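You operate a simulated robot arm through the tools that you are given. There is no shell and no other tool.

The job below is to be done with a simulated two-armed robot. You get a single attempt, and the scene is never put back.

TASK
Pick up the grey plug with one hand, pass it to the other hand and put it in the inside of the hold bin. Set down upright: grey plug.

It is judged by the outcome, as a careful person would: the job done as asked, and still so three seconds after it is handed in. It fails if anything else is knocked over, pushed out of place, dropped, spilled or broken.

THE ROBOT
Two 6-joint arms with two-finger parallel grippers on one trunk, on a base that moves. Base frame: it is fixed to the floor where the robot stands at the start and does not move with it; the origin is under the middle of the robot, x ahead of it, y to its left, z up. Lengths are in m, angles in rad, forces in N, time in s.
The left shoulder is at the start at [0.06, 0.187, 0.643], the right one opposite. With the tool pointing down near the work surface each hand reaches from about 0.1 to 0.58 m from the robot's upright axis, wherever it stands, measured 20 degrees to its own side. Places, roughly: inside of the HOLD bin (15x24 cm) [0.98, -2, 0.86]. Payload 1.57 kg a hand.
The tool frame of a hand sits at the grasp point between the pads (the TCP): z along the fingers, y along the line on which they close. The tips reach 0.03 m beyond it. Largest opening 0.11 m; finger width 0.024, thickness 0.012; the body of the gripper, 0.048 by 0.112 m, starts 0.078 m behind the TCP.
Orientation is that of the tool frame in the base frame, as [roll, pitch, yaw] about the fixed x, y, z axes, in that order (R = Rz(yaw) Ry(pitch) Rx(roll)). With the fingers straight down and closing along the base's y, the tool's x points along the base's -x, its y along +y and its z along -z.

THE INTERFACE
- The arms move only by the tool arm_command. It takes "left_rows", "right_rows" or both (then of equal length, played together; a hand with none holds still); each is a list that holds one entry, the list of rows, each a list of 7 numbers: the finger opening in m, from 0 to 0.11, then the shift along the tool's x, y, z in m, then the turn, a rotation vector about the tool's x, y, z in rad. In form: [[[hand, x, y, z, rx, ry, rz], ...]]. A call has 1 to 20 rows; each row is the pose to reach, as a shift and turn from the pose commanded when the call began, along the tool's axes at that moment. A row lasts 0.2 s, in which the tool goes at most 0.05 m and 0.15 rad; a call with a longer step from one row to the next is refused whole, and so is a gripper value outside its range. Where a pose cannot be reached the arm comes as near as it can. A force on the tool above 40 N (or 10 N above the force at the start of the call, whichever is more), or a blocked arm, ends the call early, and 0.2 s more pass. Each finger travels about 0.153 m/s and halts on what it meets, pressing with about 24 N; the grip force reading is that of the motor and also rises with nothing between the fingers. The clock runs only during rows and for 0.2 s after the last one: add rows that repeat a pose to give the fingers time. The reply holds the time, the measured pose of the TCP, the force on the tool along the base axes, the opening and the grip force, in the units named above and with some noise, with the torque about the TCP (base axes, N m) and any sound that the robot's microphone picked up.
- Cameras (640 x 400 px; columns grow to the right, rows downward): "scene" is now at [0.0022, 0.0155, 1.1684]; the picture's right is [0.25, -0.97, 0.00], its down [-0.85, -0.22, -0.47] and it looks along [0.45, 0.12, -0.88] (base axes); focal length 263 px, centre (320, 200). "left" rides on the left gripper at [0.07, -0.016, -0.141] in its tool frame; the picture's right is [0.23, 0.97, 0.00], its down [-0.86, 0.20, -0.48] and it looks along [-0.47, 0.11, 0.88] (tool axes); focal length 222 px, centre (320, 200). "right" rides on the right gripper at [0.07, 0.016, -0.141] in its tool frame; the picture's right is [-0.23, 0.97, 0.00], its down [-0.85, -0.20, -0.48] and it looks along [-0.47, -0.11, 0.88] (tool axes); focal length 222 px, centre (320, 200). There is no depth. A picture from a camera that has moved, and an enlarged one, comes with that camera's place and axes in the base frame and with its lens.
- grab_frame(camera): a new picture of that camera. No time passes.
- move_column(by): slides the trunk up (or, below 0, down) by that many m; the arms and the scene camera ride with it, the base frame stays. It gives what a move gives, with no picture.
- drive_base(legs): drives the robot by 1 to 6 legs, each [ahead, left, turn to the left] in m, m and rad, along the robot's own axes; the way and the turn of a leg run together, so that a leg with both is an arc; at most 1.5 m and 3.142 rad a leg. The arms and the cameras ride along, it lands a little off, and it stops where it bumps. It gives what a move gives.
- turn_head(pan, tilt): turns the head with the scene camera to pan (to the left, within 1.501 rad either way) and tilt (down, from -0.506 to 1.204), counted from straight ahead of the robot. It gives what a move gives.
- zoom(camera, box): a new picture of the part [left, top, right, bottom] of that camera's present view, enlarged. No time passes.
- finish_job(): hands the job in; it is judged then, once.

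Nothing tells you exact positions but the pictures and the camera data. Unless the task says otherwise, let go and move clear before handing in.

The tools are called after ">>>" as name(argument=value, ...) on one line, values as JSON. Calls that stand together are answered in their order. arm_command: Moves the arms, as the interface text tells. Its arguments: {"type":"object","properties":{"left_rows":{"type":"array","items":{"type":"array","items":{"type":"array","items":{"type":"number"}}}},"right_rows":{"type":"array","items":{"type":"array","items":{"type":"array","items":{"type":"number"}}}}},"required":[]} The other tools are called the same way: move_column (by) moves the trunk up or down; drive_base (legs) drives the base; turn_head (pan, tilt) turns the head that bears the scene camera; grab_frame (camera) takes a picture; zoom (camera, box) takes an enlarged picture of a part of a camera's view; finish_job () hands the job in.

At the start:

```text
t: 0.0
left_position: [0.2603, 0.1081, 0.4576]
left_tcp_rot: [3.141, -0.003, 3.141]
left_ft_force: [0.6, -0.1, -1.5]
left_ft_torque: [0.02, 0.01, 0.02]
left_grip_width: 0.1101
left_grip_force: 0.0
right_position: [0.274, -0.0632, 0.4897]
right_tcp_rot: [3.141, 0.0, -3.142]
right_ft_force: [0.5, -0.5, -0.4]
right_ft_torque: [0.01, -0.04, -0.02]
right_grip_width: 0.11
right_grip_force: 0.0
trunk travel left (down, up): [-0.271, 0.719]
robot x, y, heading: [-0.0011, 0.0008, 0.003]
head pan, tilt (commanded): [0.255, 1.082]
```

scene: 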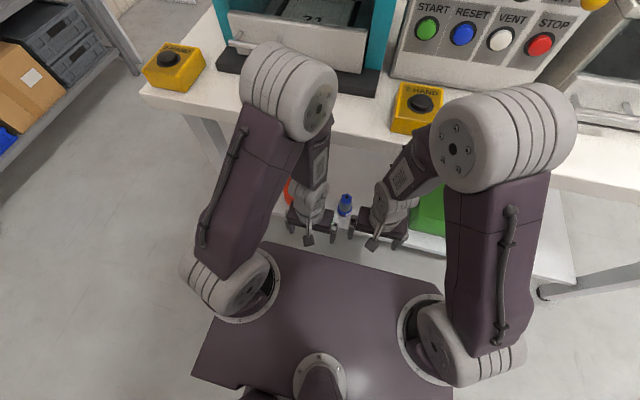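
right: 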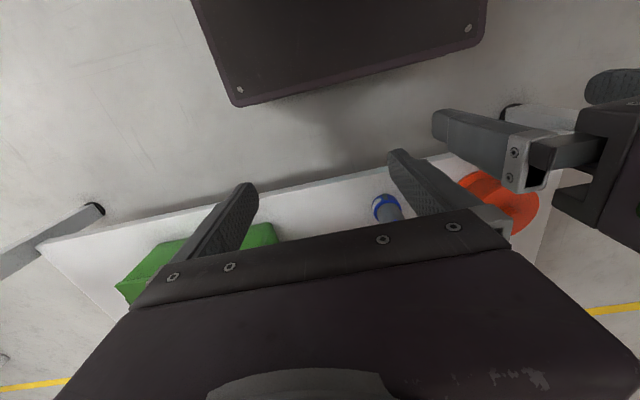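
left: 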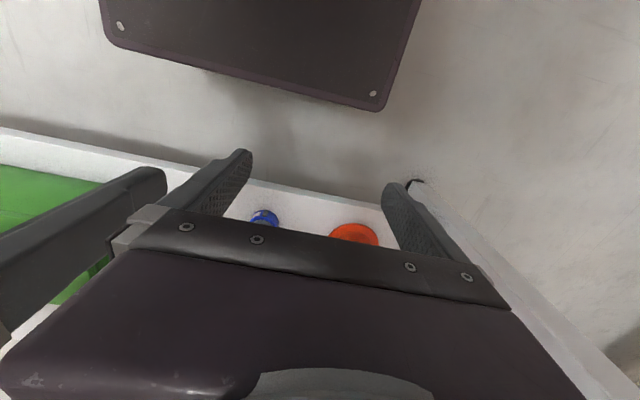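

I see a bench with a machine, a control box and two yellow two-hand buttons, and a lower shelf with a blue-topped item, an orange item and a green box. I need to find the grey plug and the hold bin, so I start by looking closely and turning the head.

>>> turn_head(pan=0, tilt=0.5)

>>> grab_frame(camera="scene")

```text
t: 1.0
left_position: [0.2614, 0.1076, 0.4574]
left_tcp_rot: [3.14, -0.001, -3.14]
left_ft_force: [0.1, -0.6, -0.4]
left_ft_torque: [0.0, 0.01, 0.0]
left_grip_width: 0.11
left_grip_force: 0.0
right_position: [0.2732, -0.0622, 0.4908]
right_tcp_rot: [-3.141, 0.0, 3.141]
right_ft_force: [-0.4, 0.2, 0.1]
right_ft_torque: [0.01, 0.02, 0.0]
right_grip_width: 0.1101
right_grip_force: 0.1
trunk travel left (down, up): [-0.271, 0.719]
robot x, y, heading: [0.0002, 0.0005, 0.004]
head pan, tilt (commanded): [0.0, 0.499]
```

```text
taken
camera scene: at [0.0309, -0.0007, 1.215], right [0.0, -1.0, 0.0], down [-0.48, 0.0, -0.88], along [0.88, 0.0, -0.48], focal length 263 px, centre (320, 200)
```

scene: 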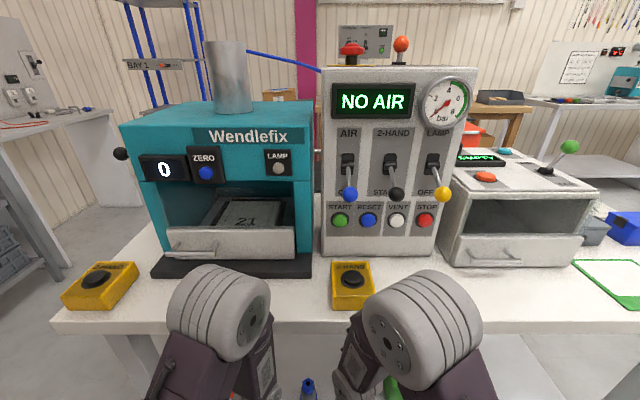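

A Wendlefix machine, an air panel reading "NO AIR" and another machine stand on the bench. I look to the right for the hold bin and the plug.

>>> turn_head(pan=-0.9, tilt=0.4)

>>> grab_frame(camera="scene")

>>> turn_head(pan=0.9, tilt=0.4)

>>> grab_frame(camera="scene")

```text
t: 2.2
left_position: [0.261, 0.1073, 0.4581]
left_tcp_rot: [3.138, 0.0, 3.141]
left_ft_force: [0.4, -0.4, -1.1]
left_ft_torque: [-0.02, 0.0, 0.02]
left_grip_width: 0.1101
left_grip_force: 0.0
right_position: [0.2747, -0.0618, 0.49]
right_tcp_rot: [3.141, 0.0, -3.141]
right_ft_force: [0.0, 0.0, -0.4]
right_ft_torque: [0.0, -0.02, 0.0]
right_grip_width: 0.1101
right_grip_force: 0.1
trunk travel left (down, up): [-0.271, 0.719]
robot x, y, heading: [0.0015, -0.0, -0.0]
head pan, tilt (commanded): [-0.901, 0.4]
```

```text
taken
camera scene: at [-0.0024, -0.0732, 1.2242], right [-0.78, -0.62, 0.0], down [-0.24, 0.3, -0.92], along [0.57, -0.72, -0.39], focal length 263 px, centre (320, 200)
```

scene: 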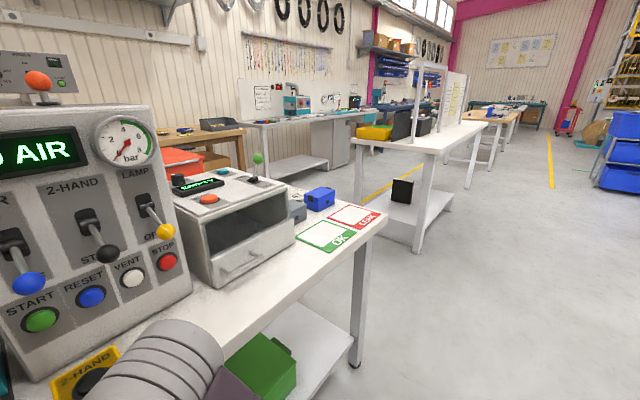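

```text
t: 4.0
left_position: [0.2606, 0.1079, 0.4582]
left_tcp_rot: [3.14, -0.003, -3.141]
left_ft_force: [-0.6, 0.0, 0.1]
left_ft_torque: [-0.02, -0.05, 0.01]
left_grip_width: 0.11
left_grip_force: 0.0
right_position: [0.2739, -0.0628, 0.4894]
right_tcp_rot: [3.141, 0.0, -3.141]
right_ft_force: [-0.3, 0.5, 0.2]
right_ft_torque: [-0.01, -0.01, 0.0]
right_grip_width: 0.1102
right_grip_force: 0.0
trunk travel left (down, up): [-0.271, 0.719]
robot x, y, heading: [-0.0025, -0.0013, 0.0]
head pan, tilt (commanded): [0.901, 0.4]
```

```text
taken
camera scene: at [-0.0025, 0.0719, 1.2242], right [0.78, -0.62, 0.0], down [-0.24, -0.3, -0.92], along [0.57, 0.72, -0.39], focal length 263 px, centre (320, 200)
```

scene: 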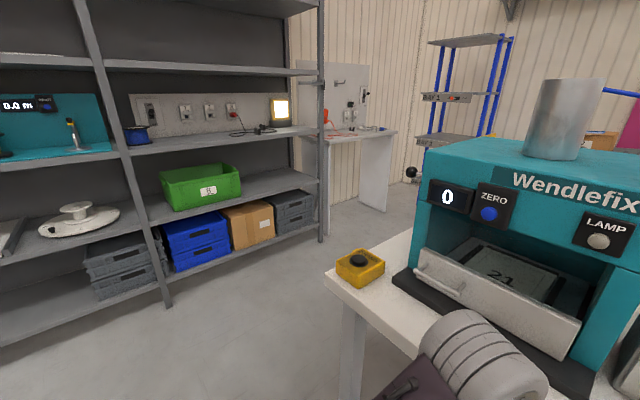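

The hold bin should be on the second bench to the right (about y = -2), where a yellow and black bins stand. I look closer there and at the shelf on the first bench.

>>> turn_head(pan=-1.1, tilt=0.2)

>>> zoom(camera="scene", box=[200, 100, 440, 250])

>>> turn_head(pan=-0.7, tilt=0.7)

>>> grab_frame(camera="scene")

>>> turn_head(pan=0.0, tilt=1.0)

>>> grab_frame(camera="scene")

```text
t: 5.9
left_position: [0.261, 0.1075, 0.4581]
left_tcp_rot: [3.14, 0.0, -3.141]
left_ft_force: [0.3, -0.8, 0.4]
left_ft_torque: [-0.02, 0.01, -0.02]
left_grip_width: 0.1099
left_grip_force: 0.0
right_position: [0.2743, -0.061, 0.4898]
right_tcp_rot: [-3.14, 0.0, -3.141]
right_ft_force: [0.1, -0.7, -0.1]
right_ft_torque: [0.01, 0.02, 0.0]
right_grip_width: 0.1099
right_grip_force: 0.0
trunk travel left (down, up): [-0.271, 0.719]
robot x, y, heading: [-0.0008, -0.0002, 0.001]
head pan, tilt (commanded): [-1.1, 0.201]
```

```text
2.67 times, centred on (320, 175) of scene
camera zoom: at [-0.0177, -0.0837, 1.2427], right [-0.89, -0.45, 0.0], down [-0.09, 0.18, -0.98], along [0.45, -0.87, -0.2], focal length 700 px, centre (320, 267)
```

zoom: 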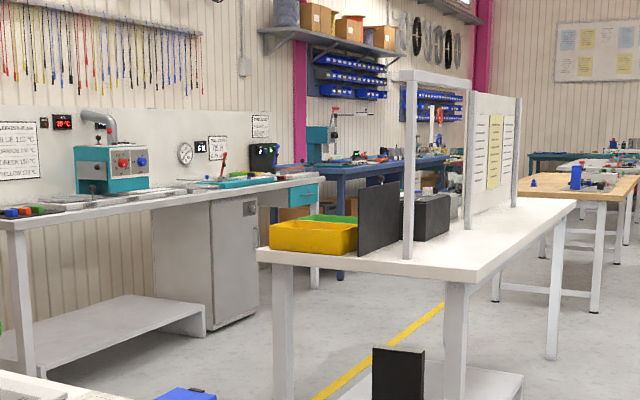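

```text
t: 6.8
left_position: [0.2603, 0.1089, 0.4592]
left_tcp_rot: [3.139, -0.004, 3.141]
left_ft_force: [0.4, -0.1, -0.2]
left_ft_torque: [0.0, -0.01, -0.01]
left_grip_width: 0.1103
left_grip_force: 0.0
right_position: [0.274, -0.0616, 0.4901]
right_tcp_rot: [-3.141, 0.0, 3.141]
right_ft_force: [0.0, -0.3, -0.6]
right_ft_torque: [0.02, 0.0, 0.0]
right_grip_width: 0.11
right_grip_force: 0.1
trunk travel left (down, up): [-0.271, 0.719]
robot x, y, heading: [0.0058, 0.0012, -0.001]
head pan, tilt (commanded): [-0.7, 0.7]
```

```text
taken
camera scene: at [0.0049, -0.0555, 1.1974], right [-0.64, -0.76, 0.0], down [-0.49, 0.41, -0.77], along [0.59, -0.49, -0.64], focal length 263 px, centre (320, 200)
```

scene: 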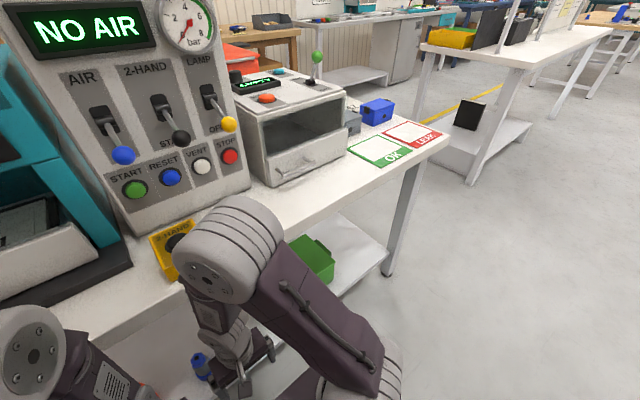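

```text
t: 7.9
left_position: [0.2608, 0.1078, 0.4575]
left_tcp_rot: [3.141, -0.002, -3.142]
left_ft_force: [-1.1, 0.4, 0.0]
left_ft_torque: [0.0, 0.03, 0.01]
left_grip_width: 0.11
left_grip_force: 0.0
right_position: [0.2743, -0.063, 0.4902]
right_tcp_rot: [-3.141, 0.0, -3.141]
right_ft_force: [-0.6, 0.3, -0.6]
right_ft_torque: [-0.03, -0.01, -0.02]
right_grip_width: 0.11
right_grip_force: 0.0
trunk travel left (down, up): [-0.271, 0.719]
robot x, y, heading: [0.0013, -0.0004, 0.001]
head pan, tilt (commanded): [0.0, 1.0]
```

```text
taken
camera scene: at [0.0096, -0.0008, 1.174], right [0.0, -1.0, 0.0], down [-0.84, 0.0, -0.54], along [0.54, 0.0, -0.84], focal length 263 px, centre (320, 200)
```

scene: 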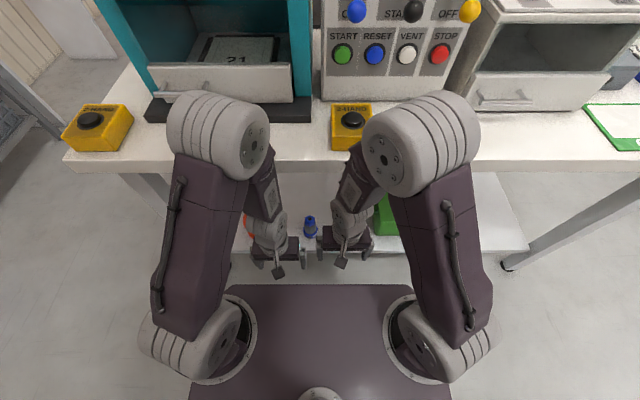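

The blue-topped item on the lower shelf has a greyish body seen from the right hand camera; another grey thing and blue box stand to the right of the second machine. I zoom in on these candidates.

>>> zoom(camera="scene", box=[220, 190, 420, 290])

>>> zoom(camera="right", box=[260, 120, 560, 300])

>>> turn_head(pan=-0.7, tilt=0.5)

>>> zoom(camera="scene", box=[220, 100, 480, 260])

```text
3.20 times, centred on (320, 240) of scene
camera zoom: at [0.0096, -0.0008, 1.174], right [0.0, -1.0, 0.0], down [-0.84, 0.0, -0.54], along [0.54, 0.0, -0.84], focal length 841 px, centre (320, 72)
```

zoom: 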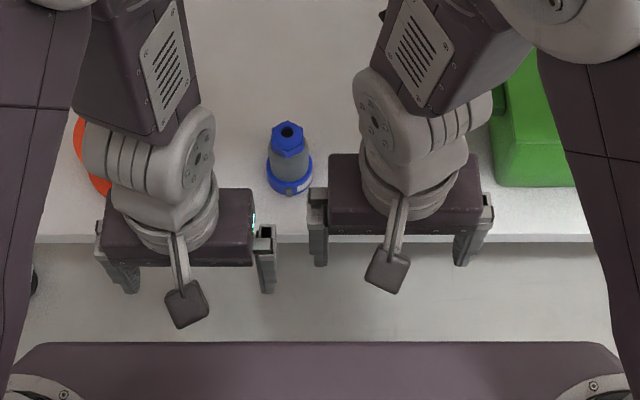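

```text
2.13 times, centred on (410, 210) of right
camera zoom: at [0.2049, -0.0455, 0.6306], right [0.23, 0.97, 0.0], down [0.85, -0.2, 0.48], along [0.47, -0.11, -0.88], focal length 474 px, centre (128, 179)
```

zoom: 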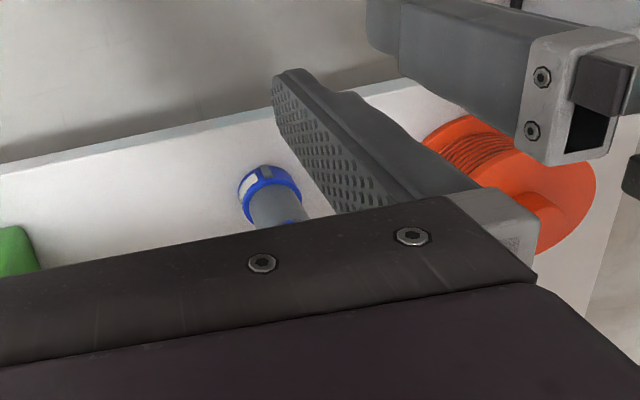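

```text
t: 9.0
left_position: [0.2603, 0.1084, 0.4584]
left_tcp_rot: [3.139, -0.001, -3.141]
left_ft_force: [0.2, -0.8, 0.0]
left_ft_torque: [0.01, 0.01, 0.0]
left_grip_width: 0.11
left_grip_force: 0.0
right_position: [0.2743, -0.0615, 0.4907]
right_tcp_rot: [-3.141, -0.001, 3.141]
right_ft_force: [0.6, -0.4, 0.7]
right_ft_torque: [-0.02, -0.03, 0.03]
right_grip_width: 0.1098
right_grip_force: 0.0
trunk travel left (down, up): [-0.271, 0.719]
robot x, y, heading: [-0.0012, 0.0007, 0.001]
head pan, tilt (commanded): [-0.7, 0.499]
```

```text
2.46 times, centred on (350, 180) of scene
camera zoom: at [0.0096, -0.0592, 1.215], right [-0.64, -0.77, 0.0], down [-0.37, 0.31, -0.88], along [0.67, -0.56, -0.48], focal length 647 px, centre (246, 249)
```

zoom: 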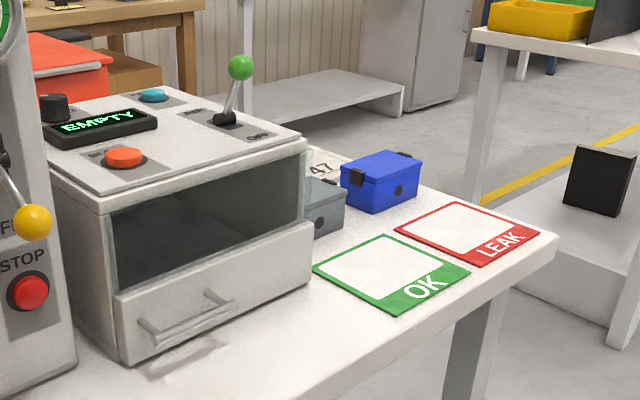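

The lower-shelf item (grey body, blue foot ring and blue hex top) is at roughly (0.477, 0.039), shelf z ≈ 0.19, and is most likely the grey plug, standing upright about 0.12 m tall. I check the surroundings to the sides before driving back for a better view of the shelf and bench edge.

>>> turn_head(pan=-1.5, tilt=0.5)

>>> grab_frame(camera="scene")

>>> turn_head(pan=1.5, tilt=0.5)

>>> grab_frame(camera="scene")

```text
t: 10.1
left_position: [0.2593, 0.1074, 0.4575]
left_tcp_rot: [3.14, -0.001, -3.141]
left_ft_force: [-1.0, 0.1, -0.6]
left_ft_torque: [0.02, -0.03, 0.0]
left_grip_width: 0.1097
left_grip_force: 0.1
right_position: [0.2734, -0.0624, 0.4897]
right_tcp_rot: [3.141, -0.001, -3.141]
right_ft_force: [0.4, 0.0, 0.3]
right_ft_torque: [0.03, 0.01, -0.01]
right_grip_width: 0.11
right_grip_force: 0.0
trunk travel left (down, up): [-0.271, 0.719]
robot x, y, heading: [0.0007, -0.0, 0.002]
head pan, tilt (commanded): [-1.499, 0.499]
```

```text
taken
camera scene: at [-0.0535, -0.0914, 1.2151], right [-1.0, -0.07, 0.0], down [-0.03, 0.48, -0.88], along [0.06, -0.88, -0.48], focal length 263 px, centre (320, 200)
```

scene: 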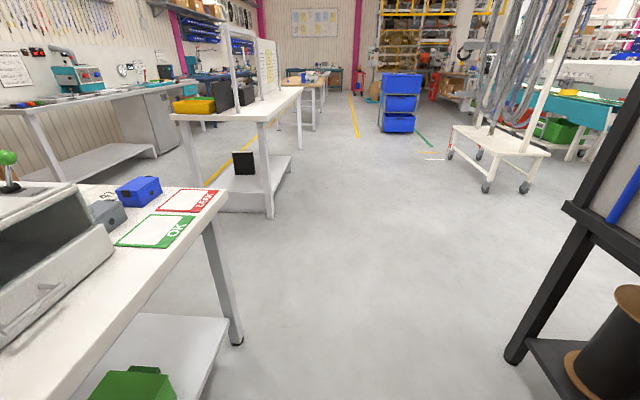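

```text
t: 12.7
left_position: [0.2596, 0.108, 0.4587]
left_tcp_rot: [3.139, -0.002, 3.141]
left_ft_force: [0.1, 0.0, -0.2]
left_ft_torque: [0.0, 0.01, 0.0]
left_grip_width: 0.1096
left_grip_force: 0.3
right_position: [0.2744, -0.0623, 0.4893]
right_tcp_rot: [-3.139, 0.001, -3.141]
right_ft_force: [0.2, 0.3, -0.3]
right_ft_torque: [-0.02, 0.03, 0.02]
right_grip_width: 0.1101
right_grip_force: 0.1
trunk travel left (down, up): [-0.271, 0.719]
robot x, y, heading: [0.0043, -0.0038, -0.002]
head pan, tilt (commanded): [1.499, 0.499]
```

```text
taken
camera scene: at [-0.0535, 0.0901, 1.215], right [1.0, -0.07, 0.0], down [-0.03, -0.48, -0.88], along [0.06, 0.88, -0.48], focal length 263 px, centre (320, 200)
```

scene: 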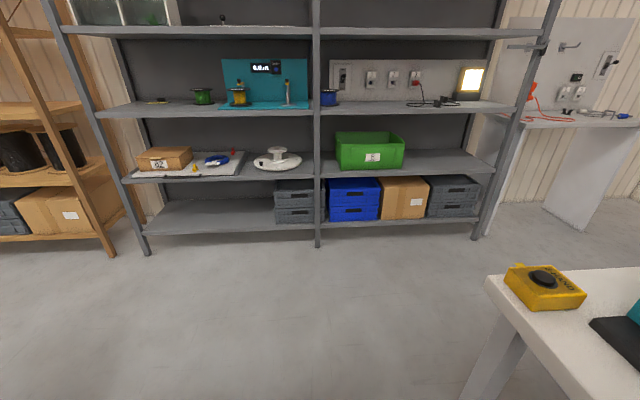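

Clear floor around; a black rack stands behind-right at about (-0.9, -0.86). I back up 0.3 m to look under the bench from a different place.

>>> drive_base(legs=[[-0.3, 0, 0]])

>>> turn_head(pan=0, tilt=0.8)

>>> grab_frame(camera="scene")

>>> grab_frame(camera="left")

>>> grab_frame(camera="right")

```text
t: 14.8
left_position: [-0.0417, 0.1071, 0.4576]
left_tcp_rot: [3.139, -0.003, 3.141]
left_ft_force: [-0.2, 1.2, -0.3]
left_ft_torque: [0.0, 0.02, 0.01]
left_grip_width: 0.1098
left_grip_force: 0.1
right_position: [-0.0283, -0.0619, 0.4908]
right_tcp_rot: [3.141, 0.001, 3.141]
right_ft_force: [-0.8, 0.3, 0.1]
right_ft_torque: [0.02, -0.03, 0.03]
right_grip_width: 0.11
right_grip_force: 0.1
trunk travel left (down, up): [-0.271, 0.719]
robot x, y, heading: [-0.3059, -0.0001, 0.003]
head pan, tilt (commanded): [1.499, 0.499]
```

```text
t: 16.4
left_position: [-0.041, 0.1065, 0.4578]
left_tcp_rot: [3.14, -0.001, -3.141]
left_ft_force: [0.1, 0.6, -0.1]
left_ft_torque: [0.01, 0.01, 0.0]
left_grip_width: 0.1102
left_grip_force: 0.1
right_position: [-0.0268, -0.0618, 0.4894]
right_tcp_rot: [3.141, -0.001, 3.142]
right_ft_force: [-0.6, 0.1, -0.4]
right_ft_torque: [-0.02, 0.01, -0.04]
right_grip_width: 0.1101
right_grip_force: 0.0
trunk travel left (down, up): [-0.271, 0.719]
robot x, y, heading: [-0.3011, 0.002, 0.002]
head pan, tilt (commanded): [0.0, 0.799]
```

```text
taken
camera scene: at [-0.2808, -0.0007, 1.1891], right [0.0, -1.0, 0.0], down [-0.72, 0.0, -0.7], along [0.7, 0.0, -0.72], focal length 263 px, centre (320, 200)
```

scene: 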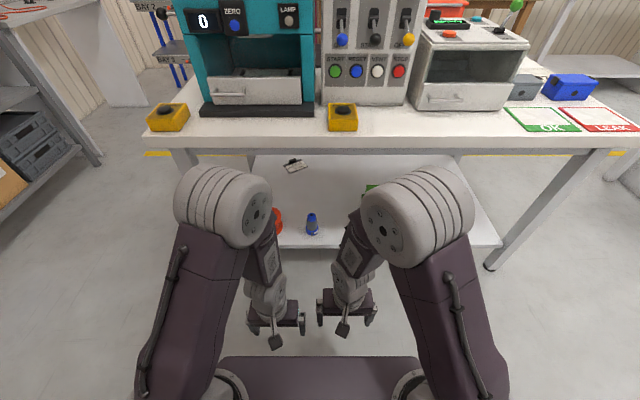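

```text
taken
camera left: at [-0.1106, 0.0906, 0.5993], right [-0.23, 0.97, 0.0], down [0.86, 0.2, 0.48], along [0.46, 0.11, -0.88], focal length 222 px, centre (320, 200)
```

left: 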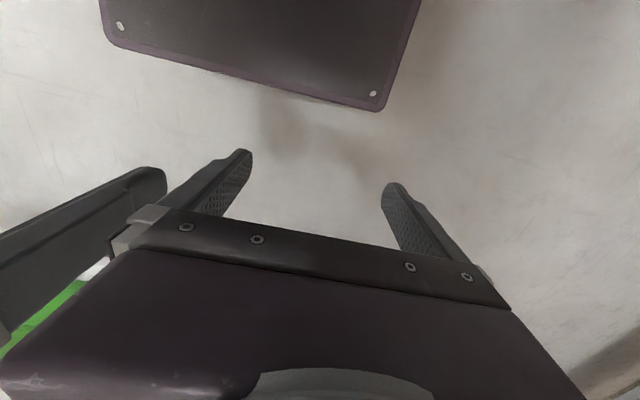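

```text
taken
camera right: at [-0.0965, -0.0455, 0.6306], right [0.23, 0.97, 0.0], down [0.86, -0.2, 0.48], along [0.47, -0.11, -0.88], focal length 222 px, centre (320, 200)
```

right: 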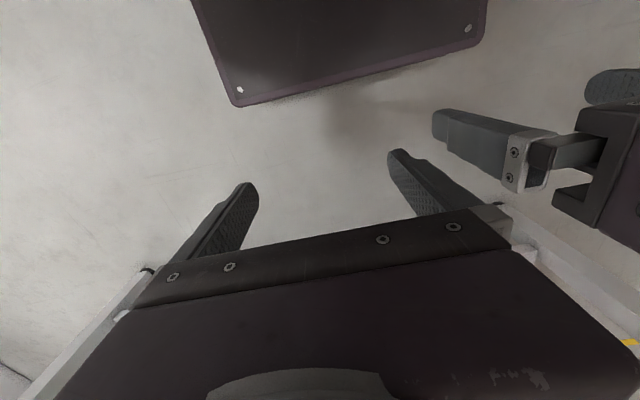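

From here the bench front edge is at about x ≈ 0.35, z ≈ 0.75, so the plug sits about 0.12 m back under it and needs a grasp from the front. I zoom in on the shelf.

>>> zoom(camera="scene", box=[240, 140, 440, 260])

>>> turn_head(pan=0, tilt=0.3)

>>> zoom(camera="scene", box=[400, 20, 640, 170])

>>> grab_frame(camera="scene")

```text
3.20 times, centred on (340, 200) of scene
camera zoom: at [-0.2808, -0.0007, 1.1891], right [0.0, -1.0, 0.0], down [-0.72, 0.0, -0.7], along [0.7, 0.0, -0.72], focal length 841 px, centre (256, 200)
```

zoom: 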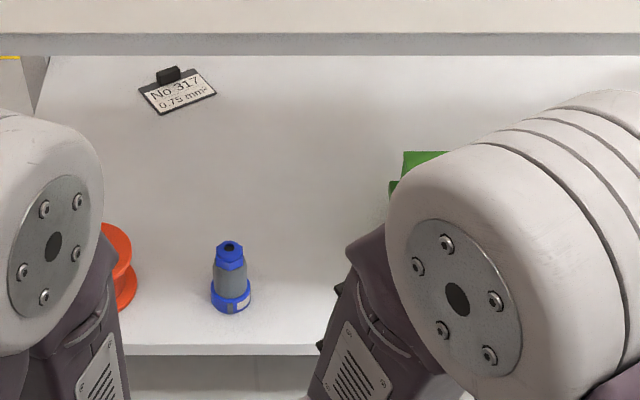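

```text
t: 17.3
left_position: [-0.0417, 0.1074, 0.4583]
left_tcp_rot: [3.139, 0.0, -3.141]
left_ft_force: [0.0, 0.3, -0.2]
left_ft_torque: [0.01, -0.02, -0.04]
left_grip_width: 0.1102
left_grip_force: 0.1
right_position: [-0.0273, -0.0612, 0.4899]
right_tcp_rot: [3.139, -0.001, 3.141]
right_ft_force: [-0.4, -0.3, -0.7]
right_ft_torque: [0.01, -0.01, 0.01]
right_grip_width: 0.1102
right_grip_force: 0.1
trunk travel left (down, up): [-0.271, 0.719]
robot x, y, heading: [-0.2992, -0.0014, -0.002]
head pan, tilt (commanded): [0.0, 0.3]
```

```text
2.67 times, centred on (520, 95) of scene
camera zoom: at [-0.2681, -0.0008, 1.2334], right [0.0, -1.0, 0.0], down [-0.3, 0.0, -0.95], along [0.95, 0.0, -0.3], focal length 700 px, centre (-213, 480)
```

zoom: 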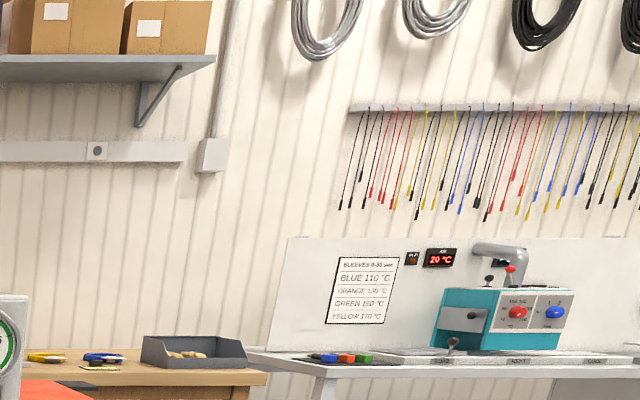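

```text
taken
camera scene: at [-0.2681, -0.0008, 1.2334], right [0.0, -1.0, 0.0], down [-0.3, 0.0, -0.95], along [0.95, 0.0, -0.3], focal length 263 px, centre (320, 200)
```

scene: 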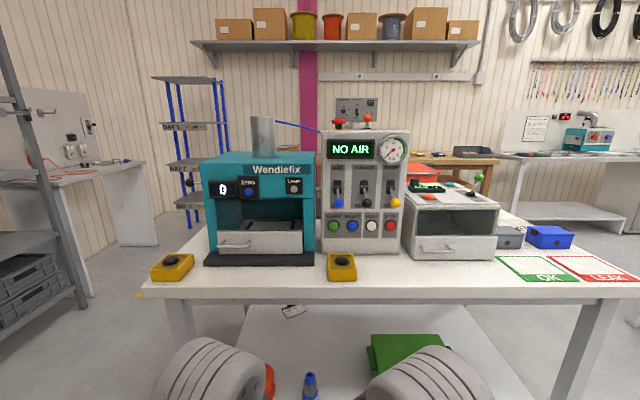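

The grey plug's foot is at about (0.475, 0.037, 0.20), with the top at about z ≈ 0.32, and the bench front edge overhangs it. I will first swing the right hand aside and tilt the left hand forward (30° below horizontal) while still clear of the bench.

>>> arm_command(right_rows=[[[0.11, 0, -0.03, 0, 0, 0, 0], [0.11, 0, -0.06, 0, 0, 0, 0], [0.11, 0, -0.09, 0, 0, 0, 0], [0.11, 0, -0.12, 0, 0, 0, 0], [0.11, 0, -0.15, 0, 0, 0, 0], [0.11, 0, -0.18, 0, 0, 0, 0], [0.11, 0, -0.2, 0, 0, 0, 0], [0.11, 0, -0.2, 0, 0, 0, 0]]])

>>> arm_command(left_rows=[[[0.11, -0.025, 0, 0, 0, -0.105, 0], [0.11, -0.05, 0, 0, 0, -0.21, 0], [0.11, -0.075, 0, 0, 0, -0.315, 0], [0.11, -0.1, 0, 0, 0, -0.42, 0], [0.11, -0.125, 0, 0, 0, -0.525, 0], [0.11, -0.15, 0, 0, 0, -0.63, 0], [0.11, -0.175, 0, 0, 0, -0.735, 0], [0.11, -0.2, 0, 0, 0, -0.84, 0], [0.11, -0.22, 0, 0, 0, -0.945, 0], [0.11, -0.24, 0, 0, 0, -1.047, 0], [0.11, -0.24, 0, 0, 0, -1.047, 0]]])

>>> turn_head(pan=0, tilt=0.8)

>>> grab_frame(camera="scene")

>>> grab_frame(camera="left")

```text
t: 19.1
left_position: [-0.0409, 0.1078, 0.458]
left_tcp_rot: [3.139, -0.002, -3.142]
left_ft_force: [1.2, -0.5, 0.1]
left_ft_torque: [-0.02, 0.0, -0.04]
left_grip_width: 0.1099
left_grip_force: 0.0
right_position: [-0.0279, -0.2614, 0.4905]
right_tcp_rot: [3.14, 0.001, -3.14]
right_ft_force: [0.3, 0.2, -0.5]
right_ft_torque: [0.0, 0.03, -0.01]
right_grip_width: 0.1103
right_grip_force: 0.0
right hand out of reach, approached as far as the arm can: row 4, 5
trunk travel left (down, up): [-0.271, 0.719]
robot x, y, heading: [-0.2993, -0.0005, 0.003]
head pan, tilt (commanded): [0.0, 0.3]
```

```text
t: 21.5
left_position: [0.266, 0.0858, 0.4898]
left_tcp_rot: [3.138, 1.036, 3.14]
left_ft_force: [0.2, -0.6, 0.1]
left_ft_torque: [0.0, -0.01, -0.01]
left_grip_width: 0.1099
left_grip_force: 0.1
left hand out of reach, approached as far as the arm can: row 8, 9, 10, 11
right_position: [-0.0287, -0.2602, 0.4913]
right_tcp_rot: [3.141, 0.0, -3.141]
right_ft_force: [0.3, 0.1, 0.5]
right_ft_torque: [0.01, 0.0, 0.0]
right_grip_width: 0.1101
right_grip_force: 0.1
trunk travel left (down, up): [-0.271, 0.719]
robot x, y, heading: [-0.2986, 0.0009, 0.002]
head pan, tilt (commanded): [0.0, 0.3]
```

```text
t: 22.4
left_position: [0.2659, 0.0863, 0.4898]
left_tcp_rot: [3.138, 1.035, 3.141]
left_ft_force: [-1.2, 0.5, -0.1]
left_ft_torque: [0.0, 0.0, 0.01]
left_grip_width: 0.1101
left_grip_force: 0.1
right_position: [-0.0284, -0.2603, 0.491]
right_tcp_rot: [-3.141, 0.001, 3.141]
right_ft_force: [-0.6, -0.1, -0.1]
right_ft_torque: [0.01, 0.02, -0.01]
right_grip_width: 0.11
right_grip_force: 0.1
trunk travel left (down, up): [-0.271, 0.719]
robot x, y, heading: [-0.2994, 0.0026, 0.001]
head pan, tilt (commanded): [0.0, 0.799]
```

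```text
taken
camera scene: at [-0.2807, -0.0008, 1.1892], right [0.0, -1.0, 0.0], down [-0.72, 0.0, -0.7], along [0.7, 0.0, -0.72], focal length 263 px, centre (320, 200)
```

scene: 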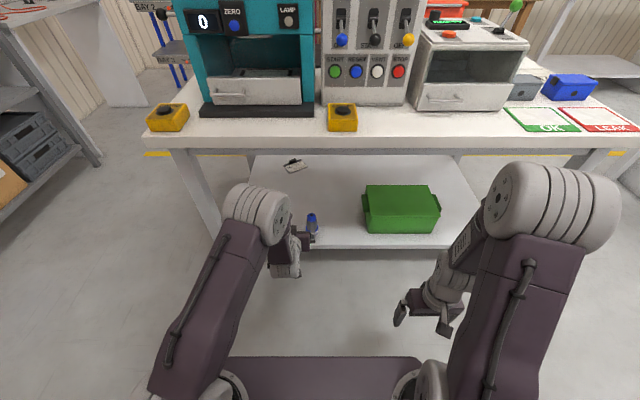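

```text
taken
camera left: at [0.1084, 0.0693, 0.5018], right [-0.12, 0.97, -0.19], down [0.02, 0.2, 0.98], along [0.99, 0.11, -0.05], focal length 222 px, centre (320, 200)
```

left: 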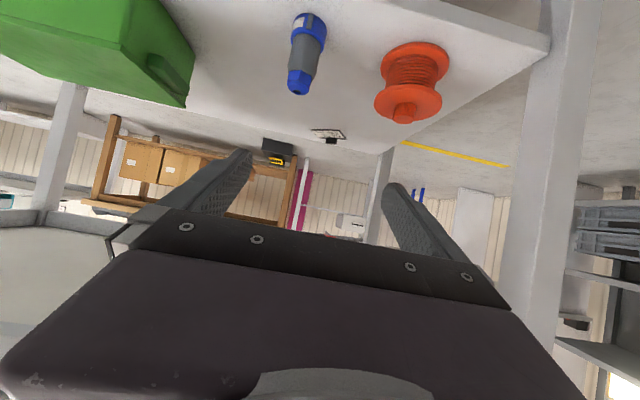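

The left hand now points forward and down about 30° and its camera sees the plug, green bin, orange spool and a label card on the shelf. Next I lower the trunk by 0.25 m so that the hand is at plug height, still well in front of the shelf.

>>> move_column(by=-0.25)

>>> grab_frame(camera="scene")

>>> grab_frame(camera="left")

```text
t: 25.0
left_position: [0.266, 0.0861, 0.2408]
left_tcp_rot: [3.136, 1.034, 3.141]
left_ft_force: [-0.2, -0.3, 0.5]
left_ft_torque: [-0.02, -0.02, -0.01]
left_grip_width: 0.1101
left_grip_force: 0.0
right_position: [-0.0282, -0.2602, 0.2413]
right_tcp_rot: [-3.141, 0.0, -3.14]
right_ft_force: [-0.5, 0.0, 0.2]
right_ft_torque: [-0.02, 0.0, 0.01]
right_grip_width: 0.1099
right_grip_force: 0.1
trunk travel left (down, up): [-0.021, 0.969]
robot x, y, heading: [-0.3025, 0.0002, -0.0]
head pan, tilt (commanded): [0.0, 0.799]
```

```text
taken
camera scene: at [-0.2808, -0.0008, 0.9391], right [0.0, -1.0, 0.0], down [-0.72, 0.0, -0.7], along [0.7, 0.0, -0.72], focal length 263 px, centre (320, 200)
```

scene: 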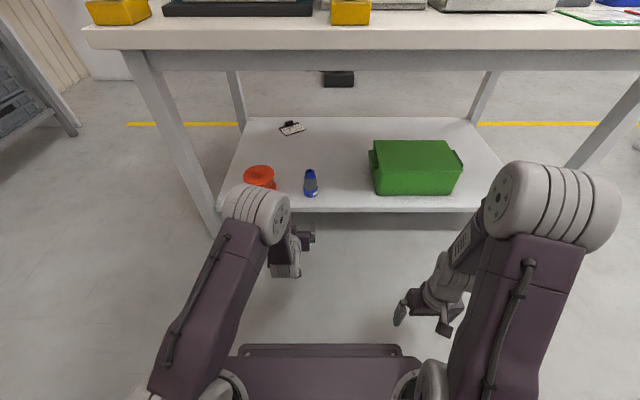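

```text
taken
camera left: at [0.1083, 0.0693, 0.2518], right [-0.12, 0.97, -0.19], down [0.02, 0.2, 0.98], along [0.99, 0.11, -0.05], focal length 222 px, centre (320, 200)
```

left: 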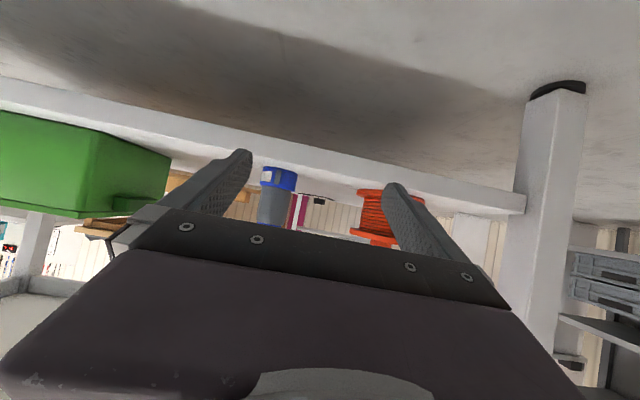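

The hand is now at plug height in front of the shelf. I zoom in with both cameras to measure the plug accurately.

>>> zoom(camera="scene", box=[260, 150, 360, 212])

>>> zoom(camera="left", box=[220, 140, 420, 264])

```text
6.40 times, centred on (310, 181) of scene
camera zoom: at [-0.2808, -0.0008, 0.9391], right [0.0, -1.0, 0.0], down [-0.72, 0.0, -0.7], along [0.7, 0.0, -0.72], focal length 1681 px, centre (384, 322)
```

zoom: 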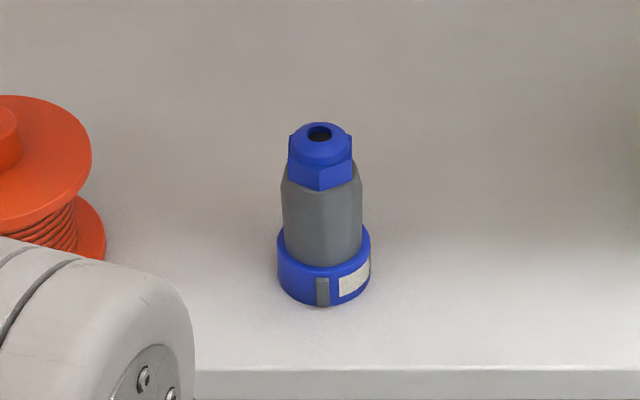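

```text
3.20 times, centred on (320, 202) of left
camera zoom: at [0.1083, 0.0693, 0.2518], right [-0.12, 0.97, -0.19], down [0.02, 0.2, 0.98], along [0.99, 0.11, -0.05], focal length 711 px, centre (320, 194)
```

zoom: 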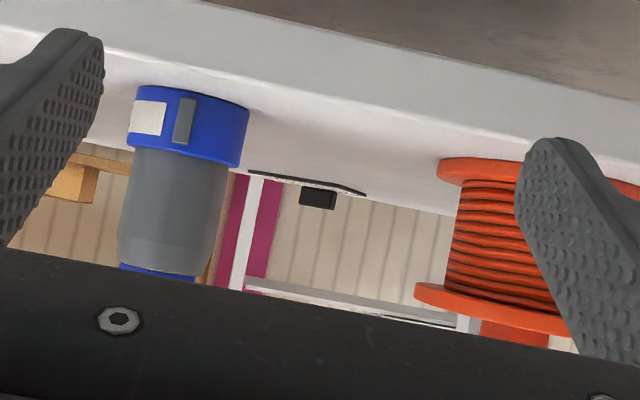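

The plug's foot ring (about 58 mm wide, 35 mm tall) is centred near (0.475, 0.037) on a shelf at z ≈ 0.20; above it are the grey body and the blue hex top at z ≈ 0.32. I drive part of the way in, shifting right to line the hand up, then check again.

>>> drive_base(legs=[[0, -0.049, 0], [0.1, 0, 0]])

>>> grab_frame(camera="left")

>>> grab_frame(camera="scene")

```text
t: 26.7
left_position: [0.3659, 0.0366, 0.2396]
left_tcp_rot: [3.138, 1.036, 3.139]
left_ft_force: [0.4, -0.3, -0.2]
left_ft_torque: [-0.05, 0.02, 0.01]
left_grip_width: 0.1101
left_grip_force: 0.2
right_position: [0.0737, -0.3111, 0.2402]
right_tcp_rot: [-3.141, 0.0, 3.141]
right_ft_force: [0.1, 0.4, 0.6]
right_ft_torque: [0.02, 0.02, 0.0]
right_grip_width: 0.1101
right_grip_force: 0.0
trunk travel left (down, up): [-0.021, 0.969]
robot x, y, heading: [-0.2029, -0.051, 0.004]
head pan, tilt (commanded): [0.0, 0.799]
```

```text
taken
camera left: at [0.2091, 0.0194, 0.2518], right [-0.12, 0.97, -0.19], down [0.02, 0.2, 0.98], along [0.99, 0.11, -0.05], focal length 222 px, centre (320, 200)
```

left: 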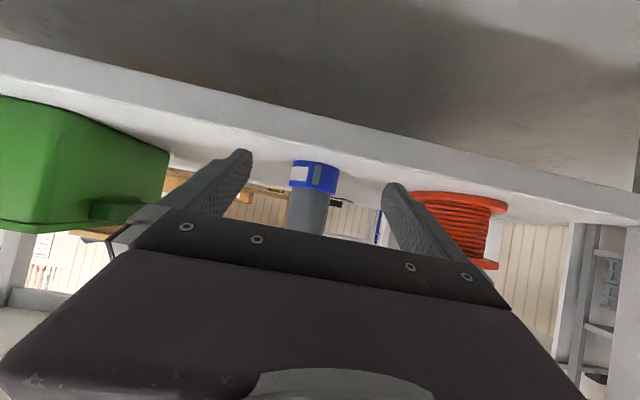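

```text
taken
camera scene: at [-0.1801, -0.0508, 0.9391], right [0.0, -1.0, 0.0], down [-0.72, 0.0, -0.7], along [0.7, 0.0, -0.72], focal length 263 px, centre (320, 200)
```

scene: 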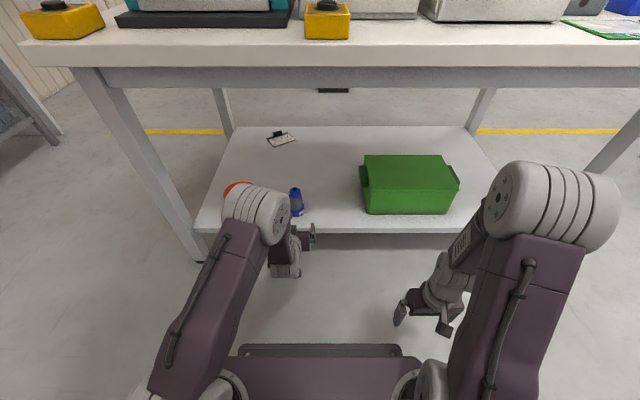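

The hand is lined up laterally with the plug (y ≈ 0.036). I zoom in to check the fingertip height against the shelf surface before going in.

>>> zoom(camera="left", box=[220, 90, 420, 215])

>>> zoom(camera="scene", box=[250, 170, 350, 250])

```text
3.20 times, centred on (320, 152) of left
camera zoom: at [0.2091, 0.0194, 0.2518], right [-0.12, 0.97, -0.19], down [0.02, 0.2, 0.98], along [0.99, 0.11, -0.05], focal length 711 px, centre (320, 352)
```

zoom: 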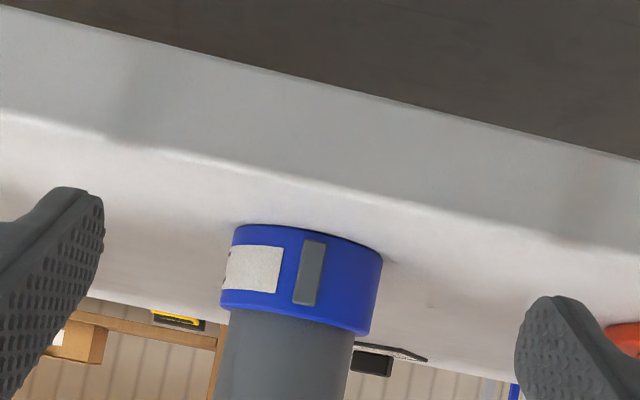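

```text
5.00 times, centred on (300, 210) of scene
camera zoom: at [-0.1801, -0.0508, 0.9391], right [0.0, -1.0, 0.0], down [-0.72, 0.0, -0.7], along [0.7, 0.0, -0.72], focal length 1313 px, centre (420, 150)
```

zoom: 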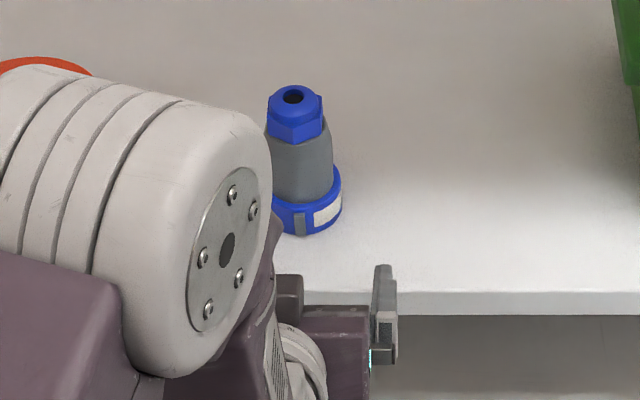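

Shelf top is z ≈ 0.199 and its front edge x ≈ 0.40; fingertips clear it by about 15 mm now. I lower 9 mm more and drive in 0.096 m so the open fingers straddle the foot ring.

>>> move_column(by=-0.009)

>>> drive_base(legs=[[0.06, 0, 0]])

>>> grab_frame(camera="left")

>>> grab_frame(camera="scene")

```text
t: 27.3
left_position: [0.3672, 0.0369, 0.2306]
left_tcp_rot: [3.139, 1.036, 3.14]
left_ft_force: [-0.2, 0.0, -1.0]
left_ft_torque: [-0.02, 0.0, -0.01]
left_grip_width: 0.1101
left_grip_force: 0.2
right_position: [0.0732, -0.3109, 0.2321]
right_tcp_rot: [3.14, -0.001, -3.141]
right_ft_force: [-0.4, 0.1, -1.2]
right_ft_torque: [0.01, -0.03, -0.02]
right_grip_width: 0.1102
right_grip_force: 0.1
trunk travel left (down, up): [-0.012, 0.978]
robot x, y, heading: [-0.201, -0.0459, 0.001]
head pan, tilt (commanded): [0.0, 0.799]
```

```text
t: 28.2
left_position: [0.4262, 0.0377, 0.2309]
left_tcp_rot: [3.137, 1.034, 3.14]
left_ft_force: [0.8, 0.0, 0.1]
left_ft_torque: [0.01, 0.01, -0.02]
left_grip_width: 0.11
left_grip_force: 0.1
right_position: [0.1329, -0.3099, 0.232]
right_tcp_rot: [-3.141, 0.001, -3.14]
right_ft_force: [-0.1, 0.4, 0.1]
right_ft_torque: [0.03, 0.03, -0.03]
right_grip_width: 0.1099
right_grip_force: 0.1
trunk travel left (down, up): [-0.012, 0.978]
robot x, y, heading: [-0.1404, -0.0507, -0.003]
head pan, tilt (commanded): [0.0, 0.799]
```

```text
taken
camera left: at [0.2693, 0.0195, 0.2428], right [-0.12, 0.97, -0.19], down [0.02, 0.2, 0.98], along [0.99, 0.11, -0.05], focal length 222 px, centre (320, 200)
```

left: 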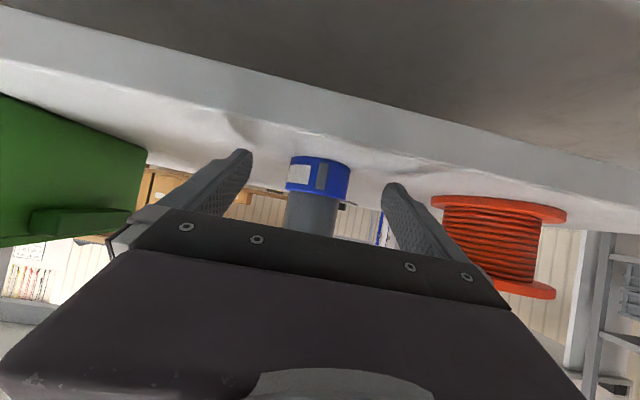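

```text
taken
camera scene: at [-0.1198, -0.0507, 0.9301], right [0.0, -1.0, 0.0], down [-0.72, 0.0, -0.7], along [0.7, 0.0, -0.72], focal length 263 px, centre (320, 200)
```

scene: 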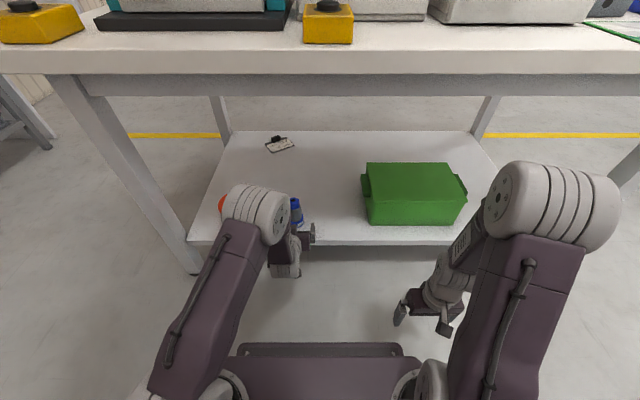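

The plug is centred between the open fingers. I drive the last 0.036 m.

>>> drive_base(legs=[[0.037, 0, 0]])

>>> grab_frame(camera="left")

>>> zoom(camera="scene", box=[240, 170, 360, 260])

```text
t: 29.1
left_position: [0.4648, 0.0366, 0.2305]
left_tcp_rot: [3.138, 1.035, 3.14]
left_ft_force: [-0.7, 0.0, 0.0]
left_ft_torque: [0.05, 0.0, 0.02]
left_grip_width: 0.1099
left_grip_force: 0.0
right_position: [0.1714, -0.3109, 0.2316]
right_tcp_rot: [-3.14, -0.001, -3.139]
right_ft_force: [0.7, 0.7, -0.2]
right_ft_torque: [0.01, 0.02, 0.0]
right_grip_width: 0.1098
right_grip_force: 0.0
trunk travel left (down, up): [-0.012, 0.978]
robot x, y, heading: [-0.1024, -0.0527, 0.004]
head pan, tilt (commanded): [0.0, 0.799]
```

```text
taken
camera left: at [0.307, 0.0198, 0.2428], right [-0.12, 0.97, -0.19], down [0.02, 0.2, 0.98], along [0.99, 0.11, -0.05], focal length 222 px, centre (320, 200)
```

left: 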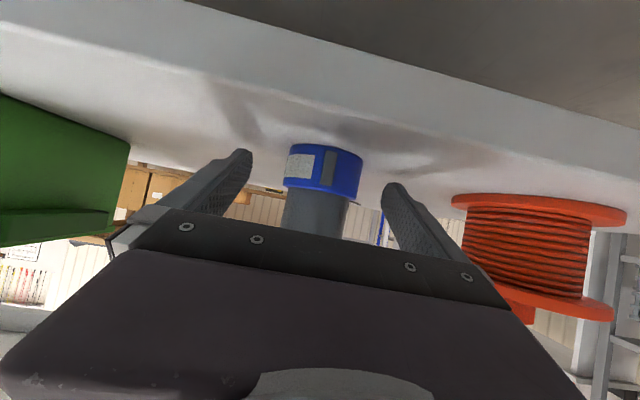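

```text
4.44 times, centred on (300, 215) of scene
camera zoom: at [-0.0821, -0.0507, 0.9301], right [0.0, -1.0, 0.0], down [-0.72, 0.0, -0.7], along [0.7, 0.0, -0.72], focal length 1168 px, centre (409, 133)
```

zoom: 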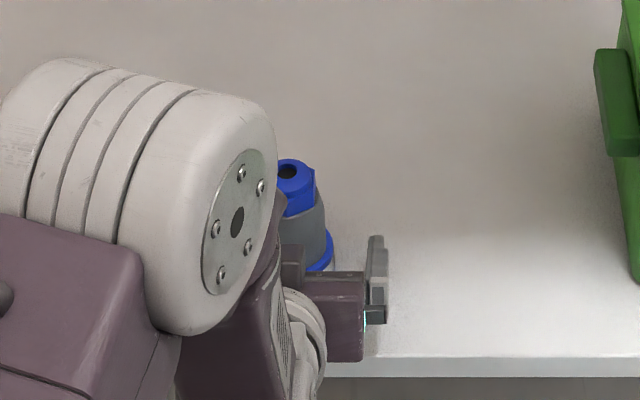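

The foot ring is now between the pads (y offset under 1 mm). I close the left hand gently.

>>> arm_command(left_rows=[[[0.085, 0, 0, 0, 0, 0, 0], [0.07, 0, 0, 0, 0, 0, 0], [0.06, 0, 0, 0, 0, 0, 0], [0.05, 0, 0, 0, 0, 0, 0], [0.04, 0, 0, 0, 0, 0, 0], [0.04, 0, 0, 0, 0, 0, 0], [0.04, 0, 0, 0, 0, 0, 0]]])

>>> grab_frame(camera="left")

```text
t: 30.7
left_position: [0.4643, 0.0369, 0.2315]
left_tcp_rot: [3.139, 1.035, 3.141]
left_ft_force: [0.6, 0.0, -0.1]
left_ft_torque: [-0.06, -0.02, -0.02]
left_grip_width: 0.0571
left_grip_force: 23.8
right_position: [0.1719, -0.3107, 0.2324]
right_tcp_rot: [-3.14, 0.0, -3.14]
right_ft_force: [-0.4, -0.7, -0.4]
right_ft_torque: [0.02, -0.01, 0.0]
right_grip_width: 0.1099
right_grip_force: 0.0
trunk travel left (down, up): [-0.012, 0.978]
robot x, y, heading: [-0.1053, -0.0477, -0.0]
head pan, tilt (commanded): [0.0, 0.799]
```

```text
taken
camera left: at [0.307, 0.0198, 0.2428], right [-0.12, 0.97, -0.19], down [0.02, 0.2, 0.98], along [0.99, 0.11, -0.05], focal length 222 px, centre (320, 200)
```

left: 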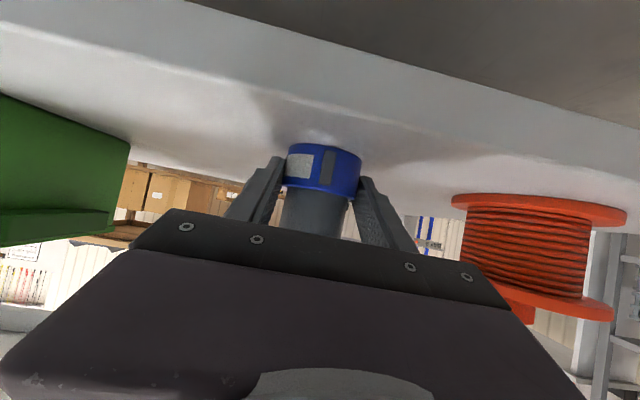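

The left hand holds the foot ring (57 mm, 24 N). I lift it a little with the trunk and check.

>>> move_column(by=0.05)

>>> grab_frame(camera="left")

>>> grab_frame(camera="scene")

```text
t: 31.6
left_position: [0.465, 0.0364, 0.2802]
left_tcp_rot: [3.139, 1.036, 3.141]
left_ft_force: [1.1, -0.3, -2.1]
left_ft_torque: [0.02, 0.0, 0.03]
left_grip_width: 0.057
left_grip_force: 24.0
right_position: [0.1715, -0.3108, 0.2817]
right_tcp_rot: [-3.141, -0.001, -3.14]
right_ft_force: [0.9, 0.2, -0.3]
right_ft_torque: [0.03, 0.01, 0.0]
right_grip_width: 0.1102
right_grip_force: 0.1
trunk travel left (down, up): [-0.062, 0.928]
robot x, y, heading: [-0.1032, -0.0519, 0.004]
head pan, tilt (commanded): [0.0, 0.799]
```

```text
taken
camera left: at [0.307, 0.0198, 0.2926], right [-0.12, 0.97, -0.19], down [0.03, 0.2, 0.98], along [0.99, 0.11, -0.05], focal length 222 px, centre (320, 200)
```

left: 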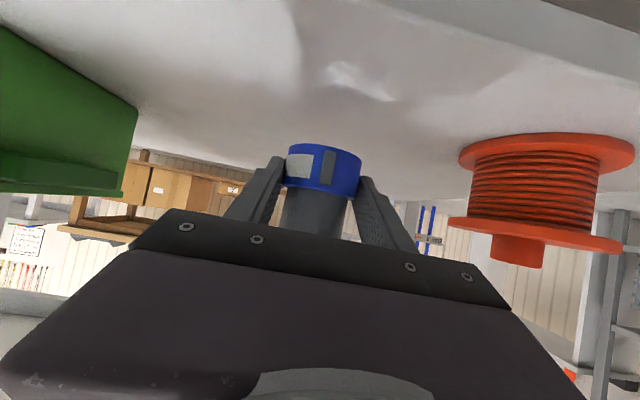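

```text
taken
camera scene: at [-0.0818, -0.0507, 0.9801], right [0.0, -1.0, 0.0], down [-0.72, 0.0, -0.7], along [0.7, 0.0, -0.72], focal length 263 px, centre (320, 200)
```

scene: 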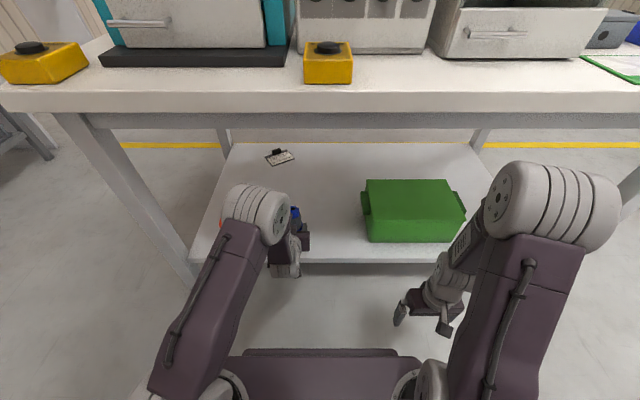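

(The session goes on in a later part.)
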